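You operate a simulated robot arm through the tools that you are given. There is no shell and no other tool. Be economical: measure what you need, move in short steps, check, and stop when the job is done.

Carry out the task below with a simulated two-armed robot. There is one attempt and no reset: what you move stays moved.

Task
Open the green drawer, take the white scoop from the inside of the green drawer and put it on the grey sheet and shut the drawer again. Turn the green dial to 3. Put the water bottle labelled "lemon" from the top of the cream table on the top of the green cupboard and the water bottle labelled "fizzy" on the desk top. Put the M folded vest from the top of the cream table on the top of the green table and the L folded vest on the white plate there. The order is free. Set down upright: water bottle.

The check looks at the end state, three seconds after you hand in, the way a careful person would. Anything else that was tipped, shoved, dropped, spilled or broken makes it a failure. Flat cloth is picked up by pressing the open fingertips on it (5 to 10 N) and closing them slowly along it; thin cloth reads only 2 to 8 mm in the jaws.

Robot
Two 7-joint arms with three-finger grippers on one trunk, on a base that drives. Base frame: it is fixed to the floor where the robot stands at the start and does not move with it; the origin is under the middle of the robot, x ahead of it, y to its left, z up. Units: m, degrees, N and s.
The left shoulder is at the start at [0.07, 0.146, 1.262], the right one opposite. With the tool pointing down near the work surface each hand reaches from about 0.1 to 0.62 m from the robot's upright axis, wherever it stands, measured 20 degrees to its own side. Places, roughly: desk top (42x24 cm) [-1.34, 0.62, 0.76]; folded vest [-2, -1.25, 0.75]; green dial [0.8, -0.7, 1.2]; green drawer [0.7, 0.1, 0.7]; grey sheet [-3.25, 0.25, 0.75]; top of the green cupboard [0.7, 0.1, 0.9]; top of the green table [-2, -6.3, 0.8]; water bottle [-1.75, -1.25, 0.75]; white plate (20x19x2 cm) [-1.8, -1.1, 0.7]; white scoop (11x4x3 cm) [0.7, 0, 0.7]. Payload 2.2 kg a hand.
Tool frame (each hand has its own): the origin (TCP) lies between the finger pads and is the grasp point; the fingertips stand 0.028 m ahead of it; z points along the fingers, y is the line along which they close. Largest opening 0.102 m; the body of the gripper starts 0.071 m behind the TCP.
Orientation is told as [roll, pitch, yaw] about the base's x, y, z axes, in that order, counted from this pose: with the fingers straight down and closing along the base's y, the tool's x points along the base's -x, its y along +y and its z along -z.

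Tools
- The arms move only by the tool play_rows. It takes "left_commands", "right_commands" or both (then of equal length, played together; a hand with none holds still); each is a list of rows, each an object of numbers (a shift or turn left out is 0, a gripper value left out holds the last): "tx", "ty", "tz": the shift along the tool's x, y, z in m; "ax", "ay", "az": the turn, a rotation vector about the tool's x, y, z in degrees; "hand": the opening in per cent of the stroke, from 0 (shut) to 100 (fully open). In form: [{"tx": .., "ty": .., "tz": .., "ax": .., "ay": .., "az": .., "hand": ..}, ...]. A call has 1 to 10 rows; each row shifts and turns the commanded pose from where the row before left it, along the tool's axes as they then stand. Each row takes 0.2 s and may step no farther than 0.05 m and 8.6 degrees from the row before; otherwise, or with a gripper value out of range, the whole call is refused. Where a pose cannot be reached the arm comes as near as it can. A force on the tool above 40 N (or 10 N above the force at the start of the call, whichever is more), or a blocked arm, ends the call early, and 0.2 s more pass. The fingers move at their own pace and stop on an object; they squeeze with about 25 N. The grip force told is the motor's: it shows also when the fingers shut on nothing. Time passes only in rows, and 0.2 s behind the last, so rows that do not move let the fingers close. The reply holds the time, the measured pose of the TCP, the force on the tool along the base axes, the opening and the grip force, in the units named above and with some noise, with the torque about the TCP (base axes, N m) and any sound that the robot's microphone picked up.
- Cameras (640 x 400 px; columns grow to the right, rows downward): "scene" is now at [0.1297, -0.0415, 1.5058]; the picture's right is [-0.55, -0.83, 0.00], its down [-0.47, 0.31, -0.83] and it looks along [0.69, -0.46, -0.56] (base axes); focal length 214 px, centre (320, 200). "left" rides on the left gripper at [0.072, 0.038, -0.086] in its tool frame; the picture's right is [-0.47, 0.89, 0.00], its down [-0.60, -0.32, -0.73] and it looks along [-0.65, -0.34, 0.68] (tool axes); focal length 256 px, centre (320, 200). "right" rides on the right gripper at [0.069, 0.044, -0.086] in its tool frame; the picture's right is [-0.53, 0.85, 0.00], its down [-0.58, -0.36, -0.73] and it looks along [-0.62, -0.39, 0.68] (tool axes); focal length 256 px, centre (320, 200). There is no depth. A picture from a camera that has moved, and an enlarged one, comes with that camera's place and axes in the base frame and with its lens. The place of the scene camera against the robot may be out by one fixed shift of up to 0.025 m in any direction.
- snapshot(camera): a new picture of that camera. The clock stands still meanwhile.
- move_column(by): slides the trunk up (or, below 0, down) by that many m; the arms and the scene camera ride with it, the base frame stays. It gives what a move gives, with no picture.
- steer(legs): drives the robot by 1 to 6 legs, each [ahead, left, turn to the left] in m, m and degrees, along the robot's own axes; the way and the turn of a leg run together, so that a leg with both is an arc; at most 1.5 m and 180 degrees a leg. The arms and the cameras ride along, it lands a little off, and it stops where it bumps. It gives what a move gives.
- aim_head(pan, tilt): turns the head with the scene camera to pan (to the left, within 86 degrees either way) and tilt (down, from -29 to 69), counted from straight ahead of the robot. It gives what a move gives.
- enlarge(camera, box): a new picture of the part [left, top, right, bottom] of that camera's present view, enlarged. The clock stands still meanwhile.
- close_job(): hands the job in; it is judged then, once.

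Go step by step. Nothing tells you exact positions but the pictures and the camera data: compare them with the known pose of the tool, close in by small moves and look again before you grip or let go. The budget is 196 turns and 184 pictures, counting those below and the enlarged ones. Unless the task says otherwise, let go and move clear before handing in, and close with one line.

The tools are called after "Emit:" as a command line: name --argument value ..., lists and objects as JSON in quotes. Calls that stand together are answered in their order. play_rows: Moves the arms, as the interface text tells. Its arguments: {"type":"object","properties":{"left_commands":{"type":"array","items":{"type":"object","properties":{"tx":{"type":"number"},"ty":{"type":"number"},"tz":{"type":"number"},"ax":{"type":"number"},"ay":{"type":"number"},"az":{"type":"number"},"hand":{"type":"number"}}}},"right_commands":{"type":"array","items":{"type":"object","properties":{"tx":{"type":"number"},"ty":{"type":"number"},"tz":{"type":"number"},"ax":{"type":"number"},"ay":{"type":"number"},"az":{"type":"number"},"hand":{"type":"number"}}}}},"required":[]} The other tools are called the same way: move_column (by) slides the trunk up or down; steer (legs) drives the base; aim_head (pan, tilt) turns the head that bears the scene camera; snapshot (camera) takes a picture; enlarge (camera, box) takes an enlarged picture of a part of a camera's view; close_job () hands the job in.

At the start:

```text
clock: 0.0
left_position: [0.3466, -0.0512, 1.3986]
left_orientation: [-0.1, 0.0, 0.1]
left_force: [-0.1, -0.1, 0.1]
left_ft_torque: [0.05, 0.0, -0.01]
left_grip_width: 0.1022
left_grasp_force: 0.0
right_position: [0.3047, -0.3672, 1.3664]
right_orientation: [0.1, 0.0, 0.0]
right_force: [-0.4, 1.2, -0.7]
right_ft_torque: [0.0, 0.02, 0.0]
right_grip_width: 0.1021
right_grasp_force: 0.0
trunk travel left (down, up): [-0.8, 0.14]
robot x, y, heading: [0.0036, 0.001, -0.1]
head pan, tilt: [-33.4, 33.9]
```

scene: 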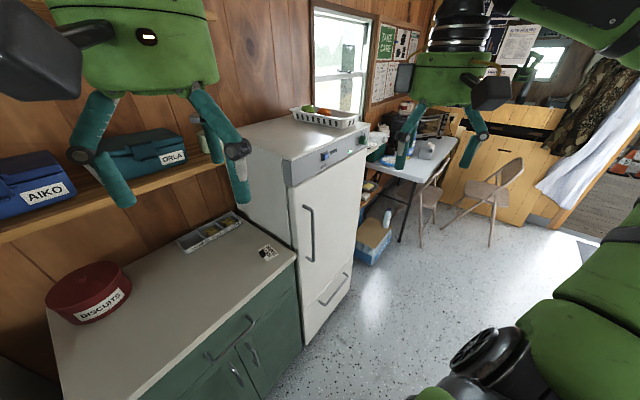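
right: 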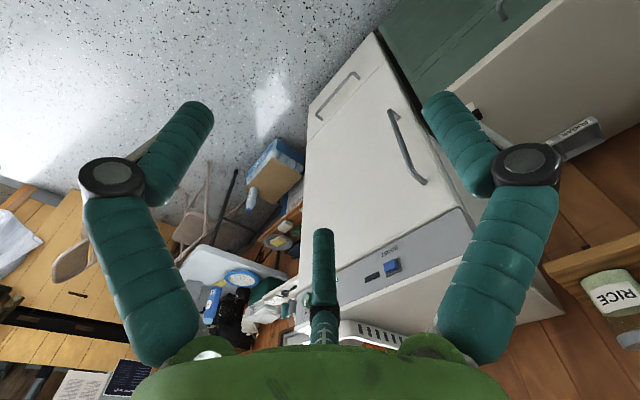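
left: 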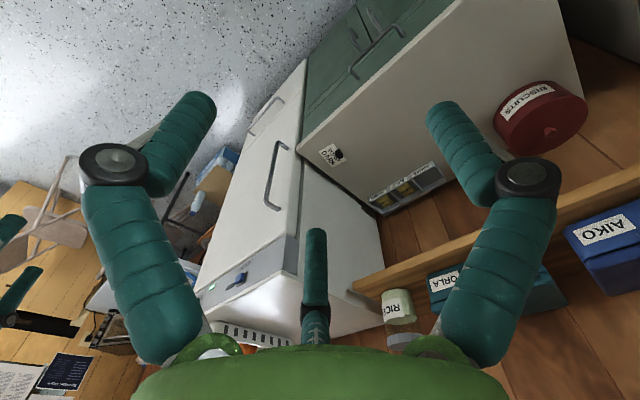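

I see the green cupboard ahead with its drawer and a fridge to its right carrying a control panel. I'll look around with the head first.

Emit:
enlarge --camera "scene" --box '[260, 90, 400, 180]'

Emit:
aim_head --pan 0 --tilt 45

Emit:
snapshot --camera "scene"

```text
4.44 times, centred on (330, 135) of scene
camera zoom: at [0.1297, -0.0415, 1.5058], right [-0.55, -0.83, 0.0], down [-0.47, 0.31, -0.83], along [0.69, -0.46, -0.56], focal length 953 px, centre (276, 489)
```

zoom: 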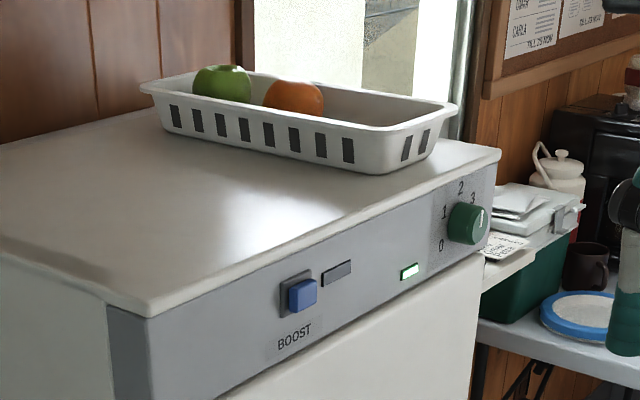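

```text
clock: 1.0
left_position: [0.3458, -0.0506, 1.3979]
left_orientation: [-0.1, -0.1, 0.0]
left_force: [-0.6, -1.2, -0.1]
left_ft_torque: [-0.02, 0.02, 0.0]
left_grip_width: 0.1022
left_grasp_force: 0.0
right_position: [0.3039, -0.3675, 1.366]
right_orientation: [0.0, 0.1, 0.0]
right_force: [0.4, 0.5, -0.3]
right_ft_torque: [0.04, 0.02, 0.04]
right_grip_width: 0.1019
right_grasp_force: 0.0
trunk travel left (down, up): [-0.8, 0.14]
robot x, y, heading: [0.0025, 0.0013, -0.0]
head pan, tilt: [0.0, 45.0]
```

```text
179 pictures are left
camera scene: at [0.137, 0.0072, 1.4893], right [0.0, -1.0, 0.0], down [-0.71, 0.0, -0.71], along [0.71, 0.0, -0.71], focal length 214 px, centre (320, 200)
```

scene: 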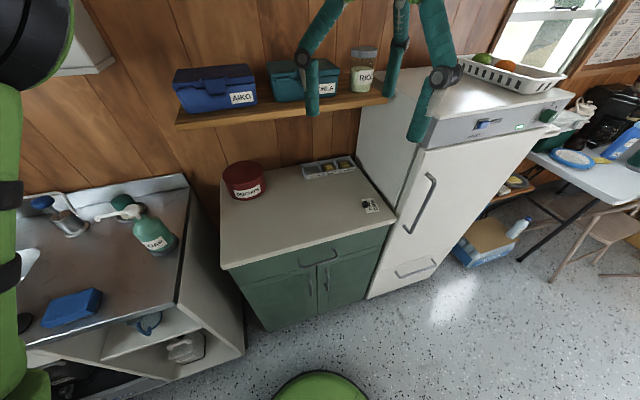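

The cupboard front looks turned about 15° and the dial sits near (0.79, -0.71, 1.2). I'll drive in front of the fridge for the dial first.

Emit:
steer --legs '[[0, -0.69, 0], [0.1, 0, 12]]'

Emit:
aim_head --pan -10 --tilt 25

Emit:
snapshot --camera "scene"

```text
clock: 5.5
left_position: [0.4422, -0.6576, 1.4011]
left_orientation: [0.0, -0.2, 11.9]
left_force: [-0.3, -0.3, -0.1]
left_ft_torque: [0.03, -0.05, 0.01]
left_grip_width: 0.102
left_grasp_force: 0.0
right_position: [0.4654, -0.9755, 1.3678]
right_orientation: [0.2, -0.3, 11.9]
right_force: [0.4, -0.3, -0.5]
right_ft_torque: [0.05, -0.04, -0.04]
right_grip_width: 0.102
right_grasp_force: 0.0
trunk travel left (down, up): [-0.8, 0.14]
robot x, y, heading: [0.0989, -0.6752, 11.6]
head pan, tilt: [0.0, 45.0]
```

```text
clock: 6.4
left_position: [0.4488, -0.6532, 1.3977]
left_orientation: [-0.1, 0.0, 12.0]
left_force: [-0.1, 1.3, -0.2]
left_ft_torque: [0.01, 0.01, 0.01]
left_grip_width: 0.1019
left_grasp_force: 0.1
right_position: [0.4731, -0.9721, 1.3666]
right_orientation: [0.0, 0.0, 11.9]
right_force: [-0.1, 0.3, -0.7]
right_ft_torque: [-0.03, 0.0, 0.03]
right_grip_width: 0.102
right_grasp_force: 0.0
trunk travel left (down, up): [-0.8, 0.14]
robot x, y, heading: [0.0983, -0.6741, 11.5]
head pan, tilt: [-10.0, 25.0]
```

```text
178 pictures are left
camera scene: at [0.2468, -0.6543, 1.5195], right [0.03, -1.0, 0.0], down [-0.42, -0.01, -0.91], along [0.9, 0.03, -0.42], focal length 214 px, centre (320, 200)
```

scene: 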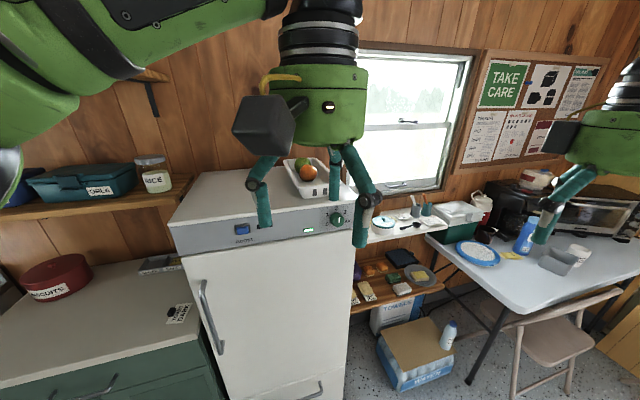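

The fridge front is turned about 15°, dial near (0.80, -0.69, 1.2). I'll move the left hand aside and turn the right hand to point forward.

Emit:
play_rows --left_commands '[{"ty": 0.03}, {"ty": 0.03}, {"ty": 0.03}, {"ty": 0.03}, {"ty": 0.03}, {"ty": 0.03}, {"ty": 0.03}, {"ty": 0.02}, {}, {}]' --right_commands '[{"ay": -8.5}, {"ay": -8.5}, {"ay": -8.5}, {"ay": -8.5}, {"ay": -8.5}, {"ay": -8.5, "ty": 0.02}, {"ay": -8.5, "ty": 0.02}, {"ay": -8.5, "ty": 0.02}, {"ay": -8.5, "ty": 0.02}, {"ay": -8.5, "ty": 0.02}]'

Emit:
play_rows --right_commands '[{"ay": -5, "ty": 0.02, "ax": 0}, {"ty": 0.02, "ax": -3}, {"tx": 0.04, "ty": 0.02}, {"tx": 0.04}, {"tx": 0.04}, {"tx": 0.03}, {"tz": 0.03}, {"tz": 0.03}]'

Emit:
snapshot --camera "scene"

Emit:
snapshot --camera "right"

```text
clock: 8.6
left_position: [0.3992, -0.4304, 1.397]
left_orientation: [-0.2, 0.0, 11.9]
left_force: [0.6, 0.6, 1.1]
left_ft_torque: [-0.01, -0.01, -0.02]
left_grip_width: 0.102
left_grasp_force: 0.1
right_position: [0.4765, -0.9113, 1.4562]
right_orientation: [-0.5, -85.2, 12.5]
right_force: [0.6, -0.1, 0.9]
right_ft_torque: [0.04, 0.02, 0.02]
right_grip_width: 0.102
right_grasp_force: 0.0
right hand out of reach, approached as far as the arm can: row 8, 9, 10
trunk travel left (down, up): [-0.8, 0.14]
robot x, y, heading: [0.0989, -0.6745, 11.7]
head pan, tilt: [-10.0, 25.0]
```

```text
clock: 10.4
left_position: [0.3999, -0.4297, 1.3967]
left_orientation: [-0.1, -0.1, 11.9]
left_force: [0.0, -0.1, -0.5]
left_ft_torque: [-0.01, 0.01, 0.0]
left_grip_width: 0.1019
left_grasp_force: 0.2
right_position: [0.5658, -0.8958, 1.4562]
right_orientation: [-167.3, -89.9, -177.7]
right_force: [-0.4, 0.3, -0.3]
right_ft_torque: [0.03, 0.01, -0.03]
right_grip_width: 0.1018
right_grasp_force: 0.1
right hand out of reach, approached as far as the arm can: row 1, 2, 3, 4, 5, 6
trunk travel left (down, up): [-0.8, 0.14]
robot x, y, heading: [0.0982, -0.6722, 11.7]
head pan, tilt: [-10.0, 25.0]
```

```text
177 pictures are left
camera scene: at [0.2439, -0.6547, 1.5198], right [0.03, -1.0, 0.0], down [-0.42, -0.01, -0.91], along [0.91, 0.03, -0.42], focal length 214 px, centre (320, 200)
```

scene: 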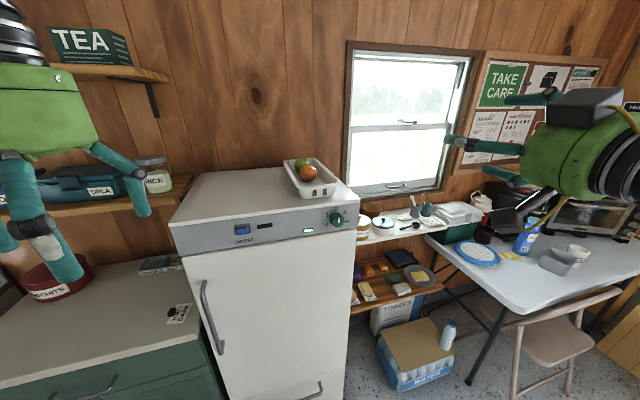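

```text
176 pictures are left
camera right: at [0.4709, -0.8752, 1.3887], right [-0.22, 0.82, 0.53], down [-0.61, -0.54, 0.58], along [0.76, -0.2, 0.62], focal length 256 px, centre (320, 200)
```

right: 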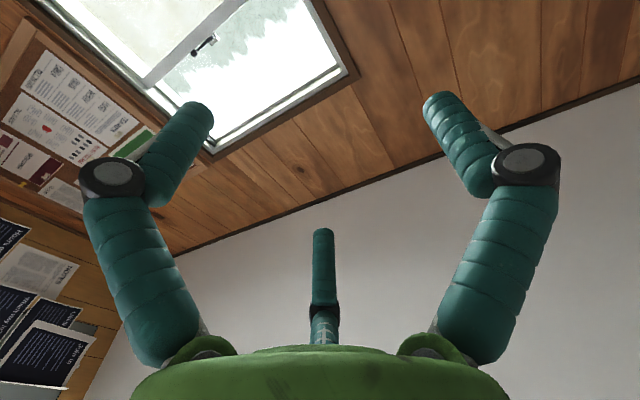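

The right hand points forward but stayed high near the body. I'll go forward a bit and then down.

Emit:
play_rows --right_commands '[{"tx": 0.04}, {"tx": 0.04}, {"tx": 0.04}, {"tx": 0.04}, {"tx": 0.04}, {"ty": 0.04}, {"ty": 0.04}, {"ty": 0.04}]'

Emit:
snapshot --camera "scene"

```text
clock: 12.2
left_position: [0.4003, -0.4281, 1.3963]
left_orientation: [-0.1, -0.1, 11.8]
left_force: [1.1, -0.1, 0.0]
left_ft_torque: [-0.03, 0.02, 0.0]
left_grip_width: 0.1019
left_grasp_force: 0.0
right_position: [0.6487, -0.8242, 1.3006]
right_orientation: [-137.6, -89.9, 152.3]
right_force: [0.2, 0.8, 0.9]
right_ft_torque: [-0.03, -0.01, -0.01]
right_grip_width: 0.1022
right_grasp_force: 0.0
right hand out of reach, approached as far as the arm can: row 1, 2, 3, 4, 5, 6, 7, 8
trunk travel left (down, up): [-0.8, 0.14]
robot x, y, heading: [0.0954, -0.6764, 11.9]
head pan, tilt: [-10.0, 25.0]
```

```text
175 pictures are left
camera scene: at [0.245, -0.6532, 1.5198], right [0.03, -1.0, 0.0], down [-0.42, -0.01, -0.91], along [0.91, 0.03, -0.42], focal length 214 px, centre (320, 200)
```

scene: 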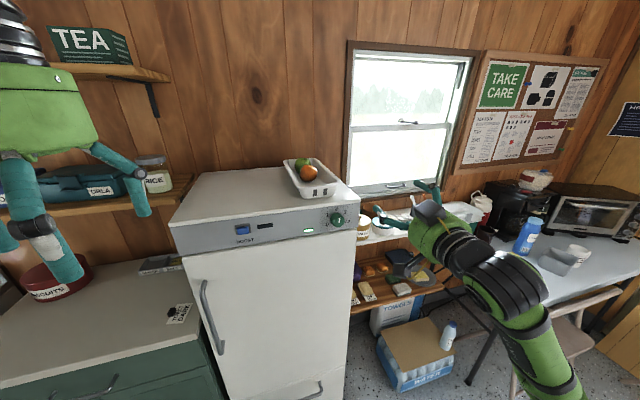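

The right hand is nearing the panel area. I'll check whether the commanded pose persists with a null row.

Emit:
play_rows --right_commands '[{}, {}]'

```text
clock: 12.8
left_position: [0.3993, -0.4297, 1.3974]
left_orientation: [-0.1, -0.2, 11.9]
left_force: [-0.8, -0.2, -0.2]
left_ft_torque: [-0.02, 0.04, -0.03]
left_grip_width: 0.102
left_grasp_force: 0.0
right_position: [0.6488, -0.8249, 1.3007]
right_orientation: [-159.1, -90.0, 174.0]
right_force: [0.5, -0.6, 0.1]
right_ft_torque: [-0.02, 0.02, -0.02]
right_grip_width: 0.102
right_grasp_force: 0.0
trunk travel left (down, up): [-0.8, 0.14]
robot x, y, heading: [0.0977, -0.6763, 12.0]
head pan, tilt: [-10.0, 25.0]
```

Emit:
play_rows --right_commands '[{"tx": 0.03}, {"tx": 0.03}, {"tx": 0.03}, {"ty": 0.03}, {"ty": 0.03}, {"ty": 0.03}, {}]'

Emit:
snapshot --camera "scene"

Emit:
snapshot --camera "right"

```text
clock: 14.4
left_position: [0.4012, -0.4298, 1.3975]
left_orientation: [-0.1, -0.1, 11.9]
left_force: [0.6, 0.2, 0.5]
left_ft_torque: [0.02, -0.03, 0.02]
left_grip_width: 0.102
left_grasp_force: 0.0
right_position: [0.6499, -0.8271, 1.2096]
right_orientation: [119.9, -89.8, -104.7]
right_force: [-0.8, 1.1, 1.0]
right_ft_torque: [-0.01, 0.01, -0.01]
right_grip_width: 0.1021
right_grasp_force: 0.1
right hand out of reach, approached as far as the arm can: row 4, 5, 6
trunk travel left (down, up): [-0.8, 0.14]
robot x, y, heading: [0.0976, -0.6738, 11.9]
head pan, tilt: [-10.0, 25.0]
```

```text
174 pictures are left
camera scene: at [0.2447, -0.6556, 1.5198], right [0.03, -1.0, 0.0], down [-0.42, -0.01, -0.91], along [0.91, 0.03, -0.42], focal length 214 px, centre (320, 200)
```

scene: 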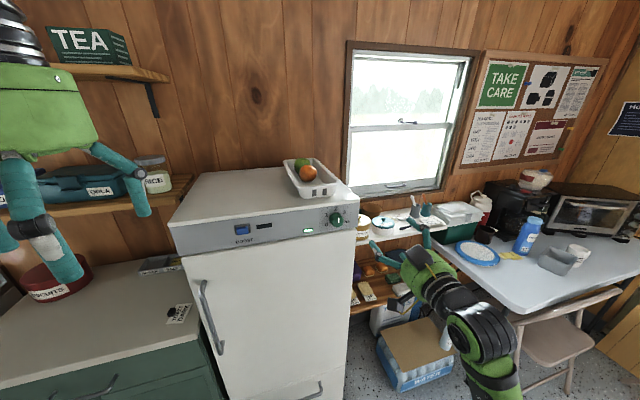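

```text
173 pictures are left
camera right: at [0.5551, -0.8069, 1.1417], right [-0.22, 0.82, 0.53], down [-0.61, -0.54, 0.58], along [0.76, -0.2, 0.62], focal length 256 px, centre (320, 200)
```

right: 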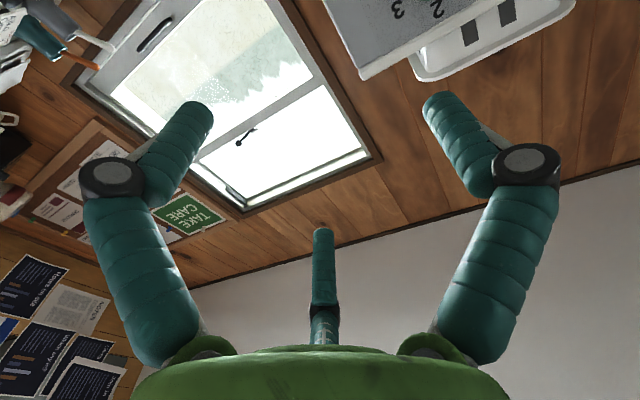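

The hand won't go further left in this pose, so I'll shift the base left to line it up with the dial.

Emit:
steer --legs '[[0, 0.105, 0]]'

Emit:
enlarge --camera "scene" --box '[300, 180, 460, 280]'

Emit:
snapshot --camera "right"

```text
clock: 15.6
left_position: [0.3795, -0.3312, 1.3985]
left_orientation: [0.2, -0.1, 11.7]
left_force: [-0.4, -0.5, -0.5]
left_ft_torque: [0.04, 0.02, -0.01]
left_grip_width: 0.1019
left_grasp_force: 0.1
right_position: [0.6281, -0.7274, 1.2091]
right_orientation: [100.2, -89.7, -85.4]
right_force: [0.1, 0.7, 0.2]
right_ft_torque: [-0.01, 0.02, 0.01]
right_grip_width: 0.1017
right_grasp_force: 0.2
trunk travel left (down, up): [-0.8, 0.14]
robot x, y, heading: [0.0771, -0.5709, 11.7]
head pan, tilt: [-10.0, 25.0]
```

```text
4.00 times, centred on (380, 230) of scene
camera zoom: at [0.2236, -0.5549, 1.5198], right [0.03, -1.0, 0.0], down [-0.42, -0.01, -0.91], along [0.91, 0.03, -0.42], focal length 858 px, centre (80, 80)
```

zoom: 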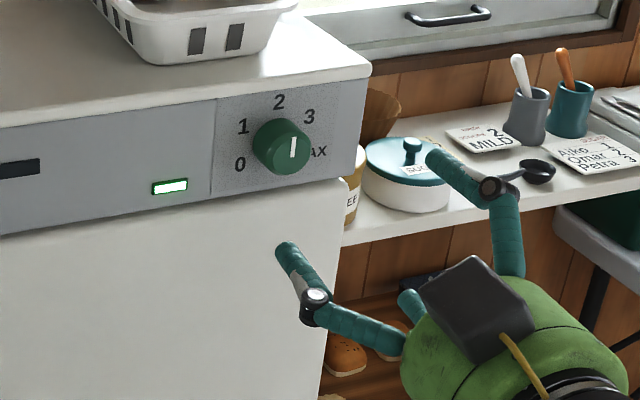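

```text
171 pictures are left
camera right: at [0.5335, -0.7065, 1.1413], right [-0.22, 0.82, 0.54], down [-0.61, -0.54, 0.58], along [0.76, -0.2, 0.62], focal length 256 px, centre (320, 200)
```

right: 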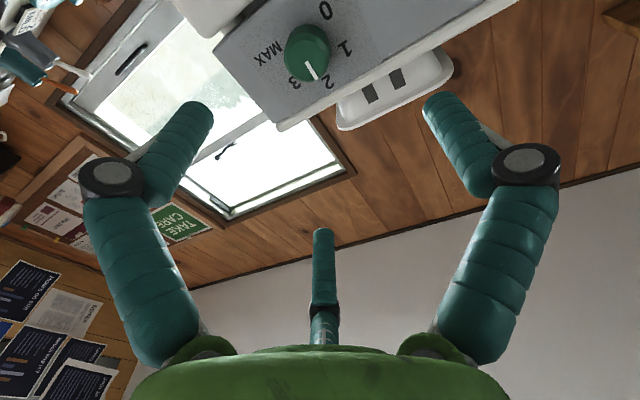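

Dial knob's face is at about (0.796, -0.690, 1.202), some 4 cm across. I'll check the pointer closely.

Emit:
enlarge --camera "right" --box '[230, 0, 390, 100]'

```text
4.00 times, centred on (310, 50) of right
camera zoom: at [0.5335, -0.7065, 1.1413], right [-0.22, 0.82, 0.54], down [-0.61, -0.54, 0.58], along [0.76, -0.2, 0.62], focal length 1024 px, centre (360, 800)
```

zoom: 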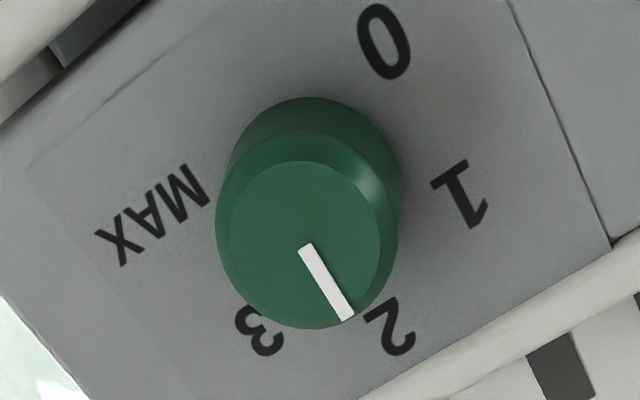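

The pointer stands on 2; labels are 60° apart, so 60° clockwise is needed. I'll pre-turn the hand −30°, and approach along the panel normal.

Emit:
play_rows --right_commands '[{"ty": -0.008, "tx": 0.003}, {"az": -7.5}, {"az": -7.5}, {"az": -7.5}, {"az": -7.5}, {"tz": 0.04}, {"tz": 0.04}, {"tz": 0.015}, {}]'

Emit:
snapshot --camera "right"

Emit:
enlarge --camera "scene" --box '[300, 180, 460, 280]'

```text
clock: 17.6
left_position: [0.3798, -0.3273, 1.3976]
left_orientation: [-0.2, -0.1, 11.5]
left_force: [0.0, -0.1, -0.5]
left_ft_torque: [0.02, 0.04, 0.01]
left_grip_width: 0.102
left_grasp_force: 0.0
right_position: [0.667, -0.7265, 1.2066]
right_orientation: [-88.0, -82.5, 103.7]
right_force: [-0.2, -0.4, 0.0]
right_ft_torque: [0.0, -0.01, -0.03]
right_grip_width: 0.1023
right_grasp_force: 0.0
right hand out of reach, approached as far as the arm can: row 3, 4, 5, 6, 7, 8
trunk travel left (down, up): [-0.8, 0.14]
robot x, y, heading: [0.0731, -0.5717, 11.7]
head pan, tilt: [-10.0, 25.0]
```

```text
169 pictures are left
camera right: at [0.5734, -0.7161, 1.1343], right [-0.24, 0.87, 0.42], down [-0.62, -0.47, 0.62], along [0.74, -0.11, 0.66], focal length 256 px, centre (320, 200)
```

right: 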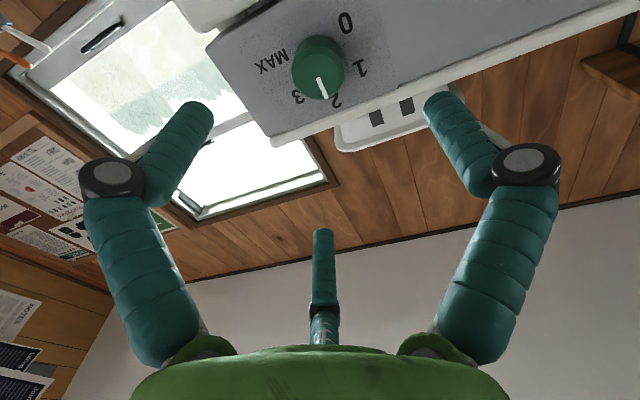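

```text
4.00 times, centred on (380, 230) of scene
camera zoom: at [0.2232, -0.5513, 1.5198], right [0.03, -1.0, 0.0], down [-0.42, -0.01, -0.91], along [0.91, 0.03, -0.42], focal length 858 px, centre (80, 80)
```

zoom: 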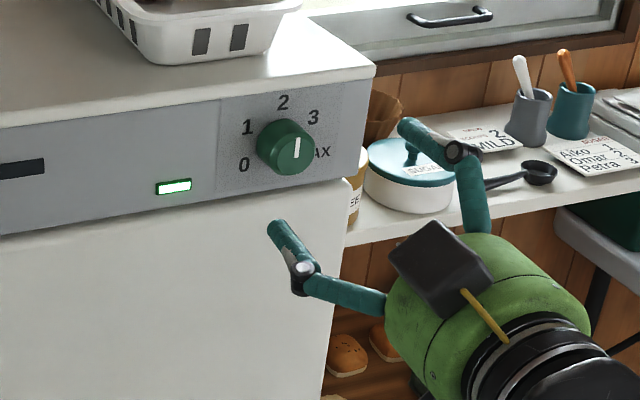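

The wrist is at a limit in that direction, so I'll go back to level, and approach straight.

Emit:
play_rows --right_commands '[{"az": 7.5}, {"tz": 0.04}, {"tz": 0.035}, {}]'

Emit:
snapshot --camera "right"

Emit:
enlarge --camera "scene" --box '[300, 180, 460, 280]'

```text
clock: 18.6
left_position: [0.3765, -0.3268, 1.3987]
left_orientation: [0.0, -0.3, 11.6]
left_force: [-0.4, -1.0, 0.8]
left_ft_torque: [0.01, -0.02, 0.04]
left_grip_width: 0.1021
left_grasp_force: 0.1
right_position: [0.728, -0.7124, 1.2063]
right_orientation: [58.3, -89.8, -42.7]
right_force: [-0.5, -0.6, 0.8]
right_ft_torque: [0.03, 0.01, 0.02]
right_grip_width: 0.1018
right_grasp_force: 0.2
right hand out of reach, approached as far as the arm can: row 3
trunk travel left (down, up): [-0.8, 0.14]
robot x, y, heading: [0.0774, -0.5721, 11.4]
head pan, tilt: [-10.0, 25.0]
```

```text
167 pictures are left
camera right: at [0.6323, -0.6923, 1.139], right [-0.23, 0.81, 0.54], down [-0.61, -0.55, 0.58], along [0.76, -0.19, 0.62], focal length 256 px, centre (320, 200)
```

right: 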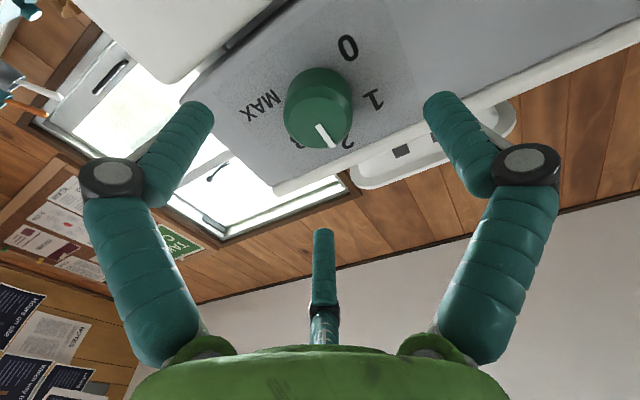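

```text
4.00 times, centred on (380, 230) of scene
camera zoom: at [0.2211, -0.5521, 1.52], right [0.03, -1.0, 0.0], down [-0.42, -0.01, -0.91], along [0.91, 0.03, -0.42], focal length 858 px, centre (80, 80)
```

zoom: 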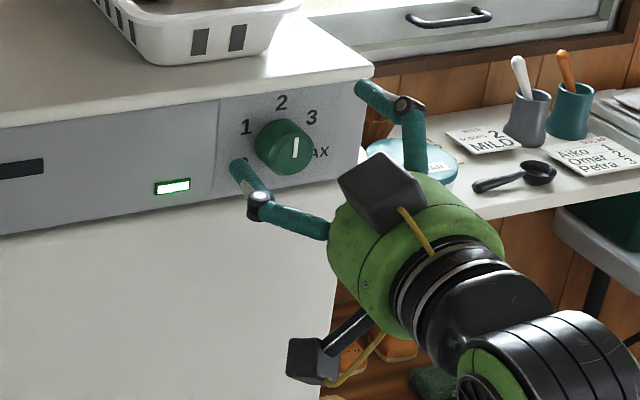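

The arm is at full stretch, so I'll retract a little and bring the base closer.

Emit:
play_rows --right_commands '[{"tz": -0.04}, {}]'

Emit:
steer --legs '[[0.09, 0, 0]]'

Emit:
enlarge --camera "right" --box '[160, 20, 480, 220]'

```text
clock: 19.1
left_position: [0.378, -0.3274, 1.3979]
left_orientation: [0.0, -0.1, 11.6]
left_force: [-0.5, 0.2, 0.6]
left_ft_torque: [0.02, -0.02, 0.0]
left_grip_width: 0.1019
left_grasp_force: 0.1
right_position: [0.6901, -0.7213, 1.2065]
right_orientation: [40.3, -89.8, -25.3]
right_force: [0.2, 0.6, 0.9]
right_ft_torque: [0.0, -0.04, -0.01]
right_grip_width: 0.1018
right_grasp_force: 0.1
trunk travel left (down, up): [-0.8, 0.14]
robot x, y, heading: [0.077, -0.5734, 11.4]
head pan, tilt: [-10.0, 25.0]
```

```text
clock: 20.3
left_position: [0.4525, -0.3154, 1.3981]
left_orientation: [0.1, -0.1, 11.6]
left_force: [0.0, 0.2, 0.0]
left_ft_torque: [0.0, 0.01, -0.02]
left_grip_width: 0.102
left_grasp_force: 0.1
right_position: [0.756, -0.7092, 1.2149]
right_orientation: [-176.1, -89.0, -168.5]
right_force: [-17.1, -8.8, 0.1]
right_ft_torque: [-0.03, -0.03, 1.5]
right_grip_width: 0.0418
right_grasp_force: 44.9
trunk travel left (down, up): [-0.8, 0.14]
robot x, y, heading: [0.157, -0.5554, 11.8]
head pan, tilt: [-10.0, 25.0]
stopped in leg 1: the force on the tool passed its limit at 151 N (the readings are from after the stop); the commanded pose is now the measured one
```

```text
2.00 times, centred on (320, 120) of right
camera zoom: at [0.6616, -0.6889, 1.1448], right [-0.23, 0.81, 0.53], down [-0.62, -0.55, 0.56], along [0.75, -0.2, 0.63], focal length 512 px, centre (320, 360)
```

zoom: 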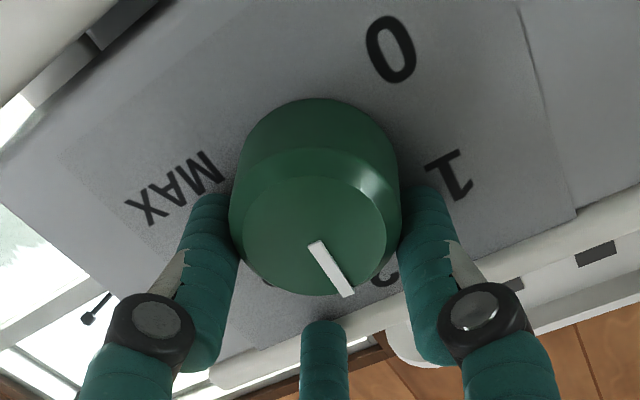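

The base came in too far: the fingertips press on the panel and the fingers now enclose the knob. I'll open, and back off slightly.

Emit:
play_rows --right_commands '[{"hand": 100}, {"hand": 100}, {"tz": -0.006}, {}]'

Emit:
enlarge --camera "right" --box '[160, 20, 480, 220]'

Emit:
snapshot --camera "scene"

```text
clock: 21.3
left_position: [0.4582, -0.3117, 1.3952]
left_orientation: [0.0, 0.2, 11.7]
left_force: [0.0, 0.5, -0.9]
left_ft_torque: [-0.01, -0.03, 0.01]
left_grip_width: 0.1021
left_grasp_force: 0.0
right_position: [0.7565, -0.7065, 1.2091]
right_orientation: [-173.9, -89.5, -170.7]
right_force: [0.5, -0.7, -0.7]
right_ft_torque: [-0.03, -0.01, 0.02]
right_grip_width: 0.1019
right_grasp_force: 0.0
trunk travel left (down, up): [-0.8, 0.14]
robot x, y, heading: [0.1521, -0.5555, 11.5]
head pan, tilt: [-10.0, 25.0]
```

```text
2.00 times, centred on (320, 120) of right
camera zoom: at [0.6623, -0.6873, 1.1409], right [-0.23, 0.81, 0.53], down [-0.61, -0.55, 0.57], along [0.76, -0.2, 0.62], focal length 512 px, centre (320, 360)
```

zoom: 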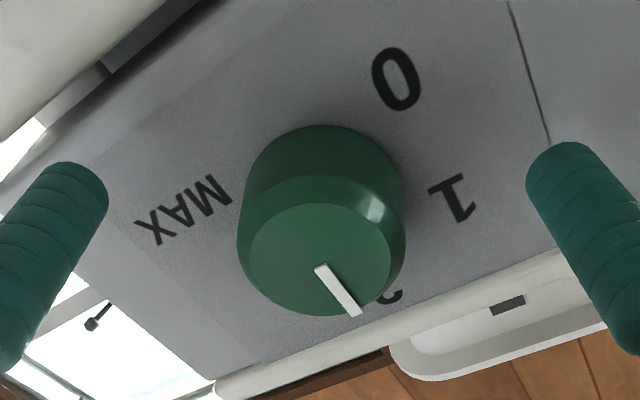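

```text
163 pictures are left
camera scene: at [0.3016, -0.5357, 1.5197], right [0.03, -1.0, 0.0], down [-0.42, -0.01, -0.91], along [0.91, 0.02, -0.42], focal length 214 px, centre (320, 200)
```

scene: 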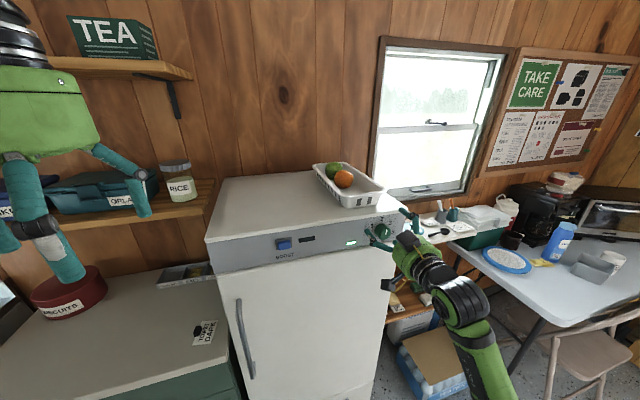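

The knob axis lies about 1 cm below and 7 mm left of the tool axis. I'll centre on it, then grip.

Emit:
play_rows --right_commands '[{"tx": 0.009, "ty": 0.007}, {}]'

Emit:
snapshot --camera "right"

Emit:
enlarge --camera "scene" --box '[340, 190, 460, 265]'

```text
clock: 21.9
left_position: [0.4591, -0.3113, 1.3961]
left_orientation: [-0.1, 0.1, 11.7]
left_force: [0.8, 0.2, 0.0]
left_ft_torque: [-0.01, 0.0, 0.01]
left_grip_width: 0.102
left_grasp_force: 0.1
right_position: [0.7545, -0.7018, 1.2]
right_orientation: [-178.7, -89.6, -165.7]
right_force: [0.2, 0.3, 0.0]
right_ft_torque: [0.0, 0.0, -0.01]
right_grip_width: 0.1019
right_grasp_force: 0.0
trunk travel left (down, up): [-0.8, 0.14]
robot x, y, heading: [0.1506, -0.5555, 11.5]
head pan, tilt: [-10.0, 25.0]
```

```text
162 pictures are left
camera right: at [0.66, -0.6826, 1.1321], right [-0.23, 0.81, 0.53], down [-0.61, -0.55, 0.57], along [0.76, -0.19, 0.62], focal length 256 px, centre (320, 200)
```

right: 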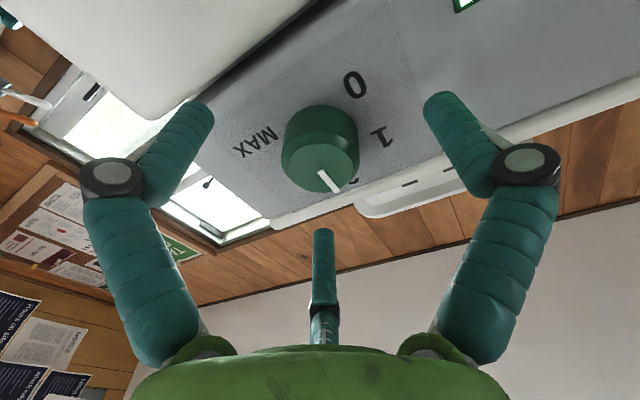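

```text
5.33 times, centred on (400, 228) of scene
camera zoom: at [0.3008, -0.536, 1.5198], right [0.03, -1.0, 0.0], down [-0.42, -0.01, -0.91], along [0.91, 0.02, -0.42], focal length 1144 px, centre (-107, 53)
```

zoom: 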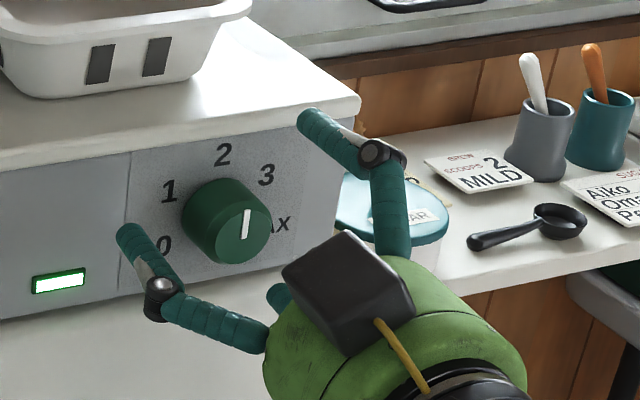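

Well centred. Gripping the knob.

Emit:
play_rows --right_commands '[{"hand": 40}, {"hand": 0}, {}, {}]'

Emit:
play_rows --right_commands '[{"az": 6}, {"az": 6}, {"az": 6}, {"az": 6}, {"az": 6}]'

Emit:
snapshot --camera "right"

```text
clock: 22.9
left_position: [0.4576, -0.3118, 1.3962]
left_orientation: [0.0, 0.0, 11.7]
left_force: [0.8, 0.2, -0.2]
left_ft_torque: [-0.01, -0.02, -0.03]
left_grip_width: 0.102
left_grasp_force: 0.1
right_position: [0.7531, -0.7013, 1.2004]
right_orientation: [179.7, -89.6, -164.0]
right_force: [-5.3, 1.4, -4.0]
right_ft_torque: [0.15, -0.41, 0.6]
right_grip_width: 0.041
right_grasp_force: 45.0
trunk travel left (down, up): [-0.8, 0.14]
robot x, y, heading: [0.1537, -0.5568, 11.5]
head pan, tilt: [-10.0, 25.0]
```

```text
clock: 24.1
left_position: [0.4567, -0.313, 1.3966]
left_orientation: [0.1, -0.1, 11.7]
left_force: [-0.4, 0.2, 0.9]
left_ft_torque: [-0.03, 0.01, 0.01]
left_grip_width: 0.102
left_grasp_force: 0.1
right_position: [0.7545, -0.7021, 1.2001]
right_orientation: [90.3, -59.7, -74.8]
right_force: [-15.3, -5.0, -20.6]
right_ft_torque: [-0.13, 0.32, 0.04]
right_grip_width: 0.0405
right_grasp_force: 45.2
trunk travel left (down, up): [-0.8, 0.14]
robot x, y, heading: [0.1524, -0.5589, 11.6]
head pan, tilt: [-10.0, 25.0]
```

```text
160 pictures are left
camera right: at [0.6511, -0.655, 1.162], right [-0.12, 0.45, 0.89], down [-0.55, -0.78, 0.31], along [0.83, -0.45, 0.34], focal length 256 px, centre (320, 200)
```

right: 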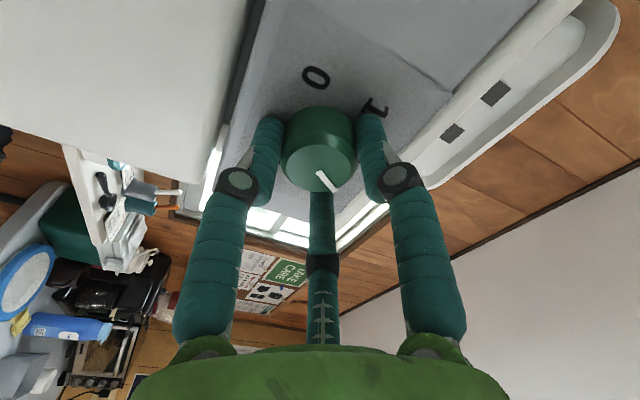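

The knob follows the hand; another 30° with a small force relief.

Emit:
play_rows --right_commands '[{"tx": 0.0017, "ty": -0.001, "tz": -0.002}, {"az": 6}, {"az": 6}, {"az": 6}, {"az": 6}, {"az": 6}, {}]'

Emit:
snapshot --camera "right"

Emit:
enlarge --camera "scene" --box '[340, 190, 460, 265]'

```text
clock: 25.7
left_position: [0.4594, -0.3125, 1.3966]
left_orientation: [0.1, 0.2, 11.7]
left_force: [1.2, 0.6, 0.6]
left_ft_torque: [0.0, -0.02, 0.0]
left_grip_width: 0.1018
left_grasp_force: 0.0
right_position: [0.7534, -0.7029, 1.1955]
right_orientation: [90.0, -29.8, -74.7]
right_force: [-9.5, -3.8, -20.3]
right_ft_torque: [-0.18, 0.46, -0.3]
right_grip_width: 0.0402
right_grasp_force: 45.1
trunk travel left (down, up): [-0.8, 0.14]
robot x, y, heading: [0.1535, -0.5551, 11.4]
head pan, tilt: [-10.0, 25.0]
```

```text
159 pictures are left
camera right: at [0.6484, -0.6466, 1.2009], right [0.01, -0.04, 1.0], down [-0.52, -0.85, -0.03], along [0.85, -0.52, -0.03], focal length 256 px, centre (320, 200)
```

right: 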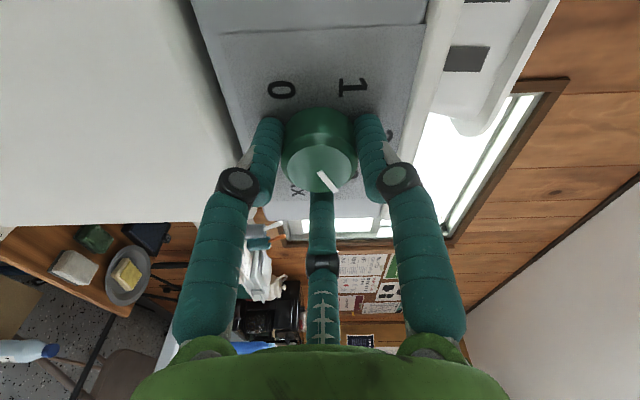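

```text
5.33 times, centred on (400, 228) of scene
camera zoom: at [0.3014, -0.5384, 1.5196], right [0.03, -1.0, 0.0], down [-0.42, -0.01, -0.91], along [0.91, 0.02, -0.42], focal length 1144 px, centre (-107, 53)
```

zoom: 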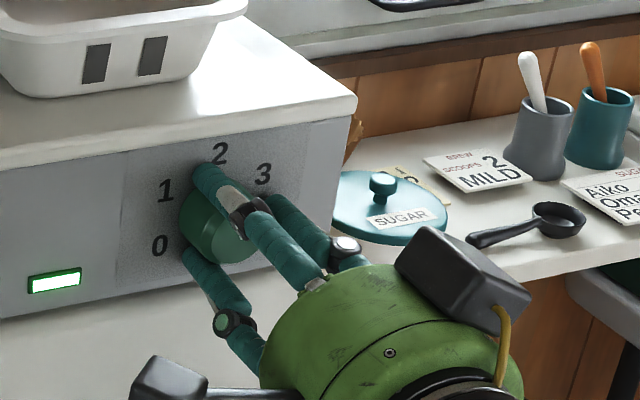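

Turned by 60°. I'll let go, back off straight and check the pointer.

Emit:
play_rows --right_commands '[{"hand": 100}, {"hand": 100}, {}, {"tz": -0.03}, {"tz": -0.04}, {"tz": -0.04}, {}]'

Emit:
enlarge --camera "scene" --box '[340, 190, 460, 265]'

Emit:
enlarge --camera "right" --box '[160, 20, 480, 220]'

```text
clock: 27.3
left_position: [0.4567, -0.3115, 1.3961]
left_orientation: [0.0, 0.1, 11.7]
left_force: [0.0, 0.1, -0.7]
left_ft_torque: [0.01, 0.01, 0.0]
left_grip_width: 0.1017
left_grasp_force: 0.0
right_position: [0.6888, -0.7388, 1.1844]
right_orientation: [90.7, -30.1, -74.8]
right_force: [-0.2, -0.2, -0.4]
right_ft_torque: [0.04, 0.0, -0.02]
right_grip_width: 0.1021
right_grasp_force: 0.2
right hand out of reach, approached as far as the arm can: row 5, 6
trunk travel left (down, up): [-0.8, 0.14]
robot x, y, heading: [0.1532, -0.5529, 11.3]
head pan, tilt: [-10.0, 25.0]
```

```text
5.33 times, centred on (400, 228) of scene
camera zoom: at [0.3005, -0.5357, 1.5198], right [0.03, -1.0, 0.0], down [-0.42, -0.01, -0.91], along [0.91, 0.02, -0.42], focal length 1144 px, centre (-107, 53)
```

zoom: 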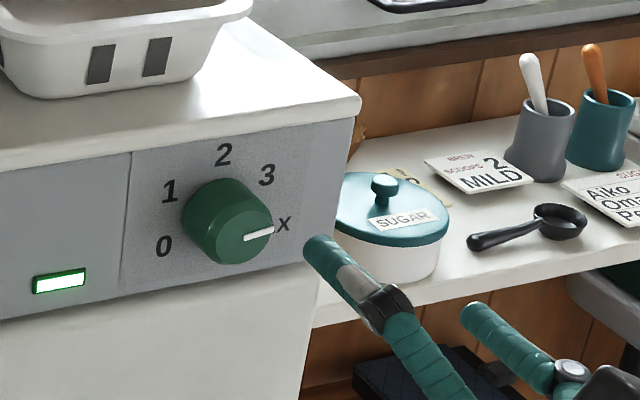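

```text
2.00 times, centred on (320, 120) of right
camera zoom: at [0.5824, -0.6823, 1.1886], right [0.0, -0.04, 1.0], down [-0.52, -0.85, -0.03], along [0.85, -0.52, -0.02], focal length 512 px, centre (320, 360)
```

zoom: 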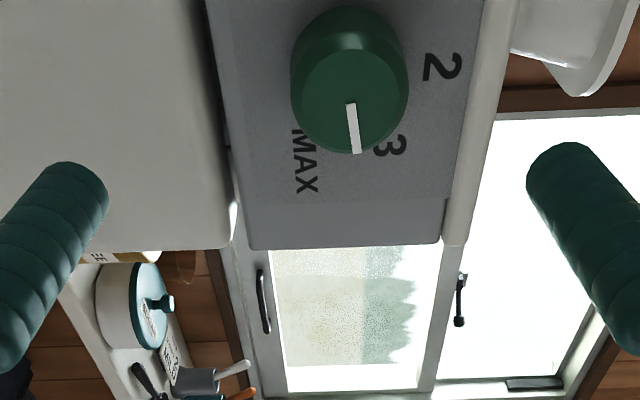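

While released, the pointer swung on to ~80°, past 3 (60°). I'll re-centre, look, and turn it back with the side forces nulled before release.

Emit:
play_rows --right_commands '[{"tz": 0.03}, {"tx": 0.011, "ty": 0.016}, {}]'

Emit:
enlarge --camera "right" --box '[160, 20, 480, 220]'

```text
clock: 28.1
left_position: [0.4573, -0.3116, 1.397]
left_orientation: [0.0, 0.1, 11.6]
left_force: [0.0, 0.2, 0.6]
left_ft_torque: [0.03, 0.0, -0.01]
left_grip_width: 0.102
left_grasp_force: 0.1
right_position: [0.7112, -0.7145, 1.1938]
right_orientation: [90.7, -30.1, -75.1]
right_force: [-0.7, 0.1, -0.8]
right_ft_torque: [0.05, 0.03, -0.01]
right_grip_width: 0.1021
right_grasp_force: 0.1
trunk travel left (down, up): [-0.8, 0.14]
robot x, y, heading: [0.1554, -0.5504, 11.5]
head pan, tilt: [-10.0, 25.0]
```

```text
2.00 times, centred on (320, 120) of right
camera zoom: at [0.6047, -0.6584, 1.1976], right [0.0, -0.04, 1.0], down [-0.52, -0.85, -0.03], along [0.85, -0.52, -0.02], focal length 512 px, centre (320, 360)
```

zoom: 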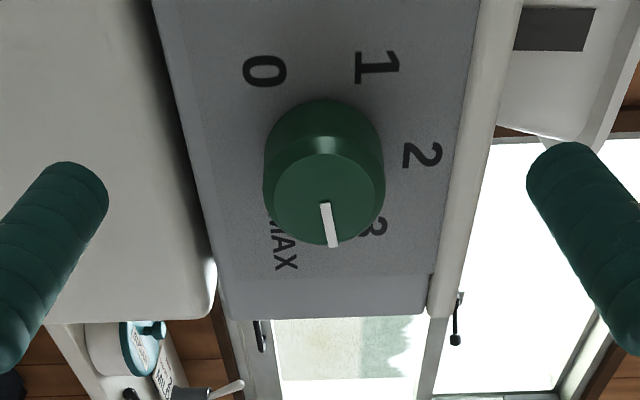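

Panel depth from the fingertip contact suggests I'm still ~5 mm right and 3 mm low. I'll correct, move in, and grip.

Emit:
play_rows --right_commands '[{"tx": 0.003, "ty": 0.005}, {"tz": 0.02}, {"tz": 0.02}, {}]'

Emit:
enlarge --camera "right" --box '[160, 20, 480, 220]'

Emit:
play_rows --right_commands '[{"hand": 50}, {"hand": 0}, {}, {}]'

Emit:
enlarge --camera "right" --box '[160, 20, 480, 220]'

```text
clock: 29.1
left_position: [0.4582, -0.3106, 1.3971]
left_orientation: [0.0, 0.1, 11.7]
left_force: [0.2, 0.3, 0.4]
left_ft_torque: [0.0, -0.01, 0.0]
left_grip_width: 0.102
left_grasp_force: 0.0
right_position: [0.7484, -0.6979, 1.1953]
right_orientation: [90.6, -30.0, -75.0]
right_force: [0.2, 0.0, -0.4]
right_ft_torque: [0.0, 0.01, -0.02]
right_grip_width: 0.102
right_grasp_force: 0.0
trunk travel left (down, up): [-0.8, 0.14]
robot x, y, heading: [0.155, -0.5525, 11.4]
head pan, tilt: [-10.0, 25.0]
```

```text
2.00 times, centred on (320, 120) of right
camera zoom: at [0.6411, -0.6424, 1.1995], right [0.0, -0.04, 1.0], down [-0.52, -0.85, -0.03], along [0.85, -0.52, -0.02], focal length 512 px, centre (320, 360)
```

zoom: 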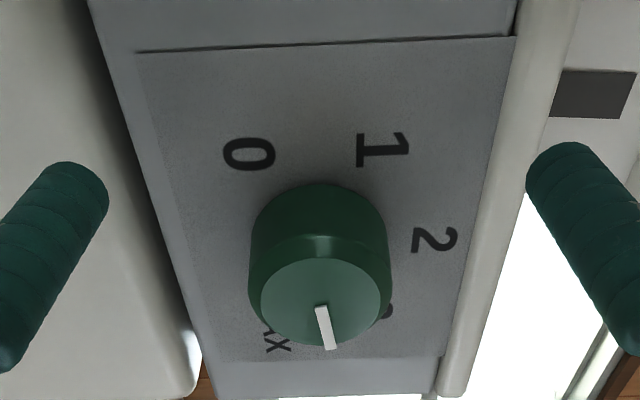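

```text
clock: 30.1
left_position: [0.4584, -0.3126, 1.3971]
left_orientation: [0.0, 0.0, 11.7]
left_force: [-0.3, 0.1, -0.1]
left_ft_torque: [0.04, -0.01, 0.01]
left_grip_width: 0.1021
left_grasp_force: 0.1
right_position: [0.7475, -0.6999, 1.195]
right_orientation: [90.7, -30.1, -75.1]
right_force: [2.4, -3.7, 4.2]
right_ft_torque: [-0.08, 0.21, -0.18]
right_grip_width: 0.0366
right_grasp_force: 45.1
trunk travel left (down, up): [-0.8, 0.14]
robot x, y, heading: [0.1559, -0.5544, 11.5]
head pan, tilt: [-10.0, 25.0]
```

```text
2.00 times, centred on (320, 120) of right
camera zoom: at [0.642, -0.644, 1.1993], right [0.0, -0.04, 1.0], down [-0.53, -0.85, -0.03], along [0.85, -0.52, -0.02], focal length 512 px, centre (320, 360)
```

zoom: 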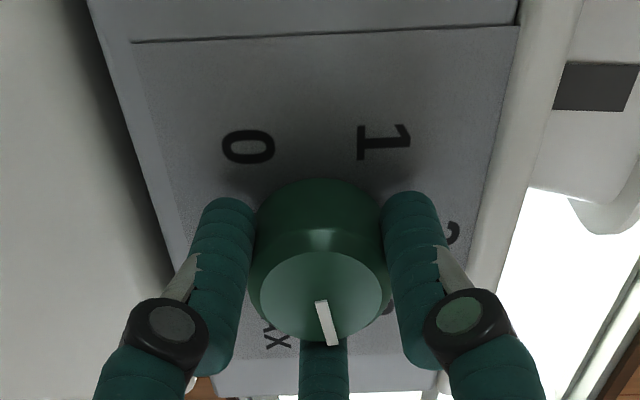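

Pointer reads about 79–80°. Turning back by 20°.

Emit:
play_rows --right_commands '[{"az": -5}, {"az": -5}, {"az": -5}, {"az": -5}, {}]'

Emit:
enlarge --camera "right" --box '[160, 20, 480, 220]'

```text
clock: 31.3
left_position: [0.4568, -0.3143, 1.3982]
left_orientation: [0.1, 0.1, 11.7]
left_force: [0.8, -0.5, 0.6]
left_ft_torque: [0.0, -0.02, -0.01]
left_grip_width: 0.1021
left_grasp_force: 0.0
right_position: [0.7463, -0.7004, 1.1957]
right_orientation: [90.9, -50.1, -75.4]
right_force: [-0.2, -7.2, 1.6]
right_ft_torque: [0.08, -0.25, 0.58]
right_grip_width: 0.0369
right_grasp_force: 44.9
trunk travel left (down, up): [-0.8, 0.14]
robot x, y, heading: [0.1513, -0.5545, 11.4]
head pan, tilt: [-10.0, 25.0]
```

```text
2.00 times, centred on (320, 120) of right
camera zoom: at [0.6432, -0.6477, 1.1714], right [-0.09, 0.29, 0.95], down [-0.54, -0.82, 0.2], along [0.84, -0.49, 0.23], focal length 512 px, centre (320, 360)
```

zoom: 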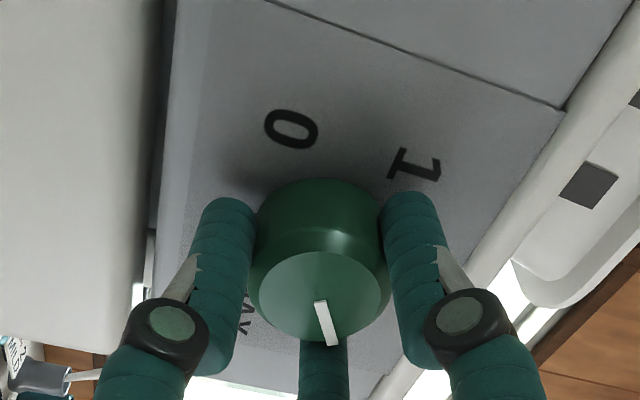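

Turned. Opening gently and checking.

Emit:
play_rows --right_commands '[{"hand": 45}, {"hand": 60}, {"hand": 100}, {}]'

Emit:
enlarge --camera "right" --box '[160, 20, 480, 220]'

```text
clock: 32.3
left_position: [0.4568, -0.3119, 1.3959]
left_orientation: [0.0, 0.1, 11.7]
left_force: [-0.3, 0.4, 0.0]
left_ft_torque: [-0.01, -0.01, 0.03]
left_grip_width: 0.102
left_grasp_force: 0.0
right_position: [0.7471, -0.6974, 1.1958]
right_orientation: [90.8, -50.1, -75.3]
right_force: [-1.0, -0.2, 0.2]
right_ft_torque: [0.01, 0.01, -0.01]
right_grip_width: 0.1021
right_grasp_force: 0.1
trunk travel left (down, up): [-0.8, 0.14]
robot x, y, heading: [0.153, -0.5523, 11.8]
head pan, tilt: [-10.0, 25.0]
```

```text
2.00 times, centred on (320, 120) of right
camera zoom: at [0.6435, -0.6449, 1.1715], right [-0.09, 0.29, 0.95], down [-0.53, -0.82, 0.2], along [0.84, -0.49, 0.23], focal length 512 px, centre (320, 360)
```

zoom: 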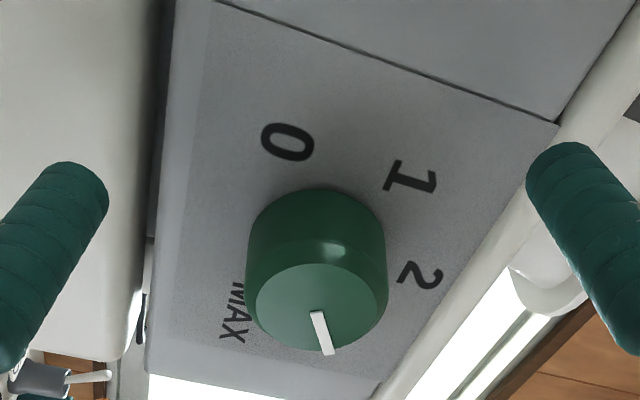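

Pointer now reads ~60°, i.e. 3. Retreating straight back.

Emit:
play_rows --right_commands '[{"tz": -0.02}, {"tz": -0.025}, {}]'

Emit:
steer --legs '[[-0.2, 0, 0]]'

Emit:
aim_head --pan -8 --tilt 20

Emit:
enlarge --camera "scene" --box '[290, 170, 450, 270]'

```text
clock: 33.1
left_position: [0.4585, -0.3113, 1.3968]
left_orientation: [0.0, 0.2, 11.6]
left_force: [0.2, 0.0, -0.3]
left_ft_torque: [-0.03, 0.03, 0.03]
left_grip_width: 0.102
left_grasp_force: 0.0
right_position: [0.7048, -0.7104, 1.1974]
right_orientation: [90.8, -50.1, -75.2]
right_force: [-0.5, 0.1, -0.6]
right_ft_torque: [0.01, -0.02, 0.0]
right_grip_width: 0.1021
right_grasp_force: 0.0
trunk travel left (down, up): [-0.8, 0.14]
robot x, y, heading: [0.1579, -0.5543, 11.5]
head pan, tilt: [-10.0, 25.0]
```

```text
clock: 34.7
left_position: [0.2689, -0.3503, 1.395]
left_orientation: [0.1, 0.3, 11.8]
left_force: [0.4, -0.5, 0.6]
left_ft_torque: [-0.02, 0.03, -0.03]
left_grip_width: 0.1019
left_grasp_force: 0.0
right_position: [0.5167, -0.7482, 1.1946]
right_orientation: [90.6, -50.1, -75.1]
right_force: [0.2, 0.3, -0.2]
right_ft_torque: [0.02, 0.01, -0.02]
right_grip_width: 0.102
right_grasp_force: 0.2
trunk travel left (down, up): [-0.8, 0.14]
robot x, y, heading: [-0.0395, -0.5948, 11.6]
head pan, tilt: [-10.0, 25.0]
```

```text
clock: 35.3
left_position: [0.2658, -0.3492, 1.3958]
left_orientation: [0.0, 0.2, 11.8]
left_force: [-0.6, -0.5, 0.0]
left_ft_torque: [0.0, 0.01, 0.01]
left_grip_width: 0.102
left_grasp_force: 0.1
right_position: [0.5131, -0.7483, 1.1957]
right_orientation: [90.7, -50.1, -75.1]
right_force: [0.7, 0.1, -0.1]
right_ft_torque: [0.01, -0.03, -0.03]
right_grip_width: 0.1019
right_grasp_force: 0.2
trunk travel left (down, up): [-0.8, 0.14]
robot x, y, heading: [-0.038, -0.5927, 11.6]
head pan, tilt: [-8.0, 20.0]
```

```text
4.00 times, centred on (370, 220) of scene
camera zoom: at [0.1097, -0.5719, 1.5279], right [0.06, -1.0, 0.0], down [-0.34, -0.02, -0.94], along [0.94, 0.06, -0.34], focal length 858 px, centre (120, 120)
```

zoom: 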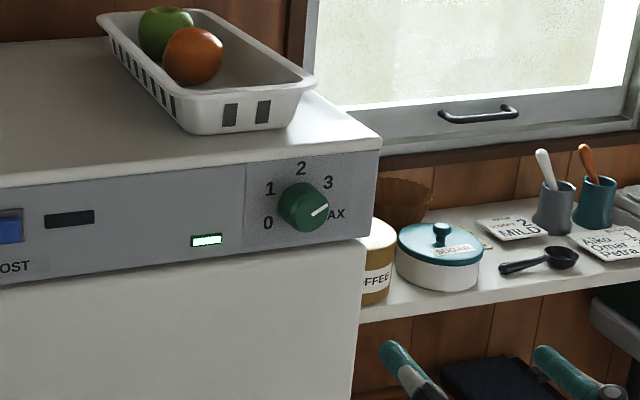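

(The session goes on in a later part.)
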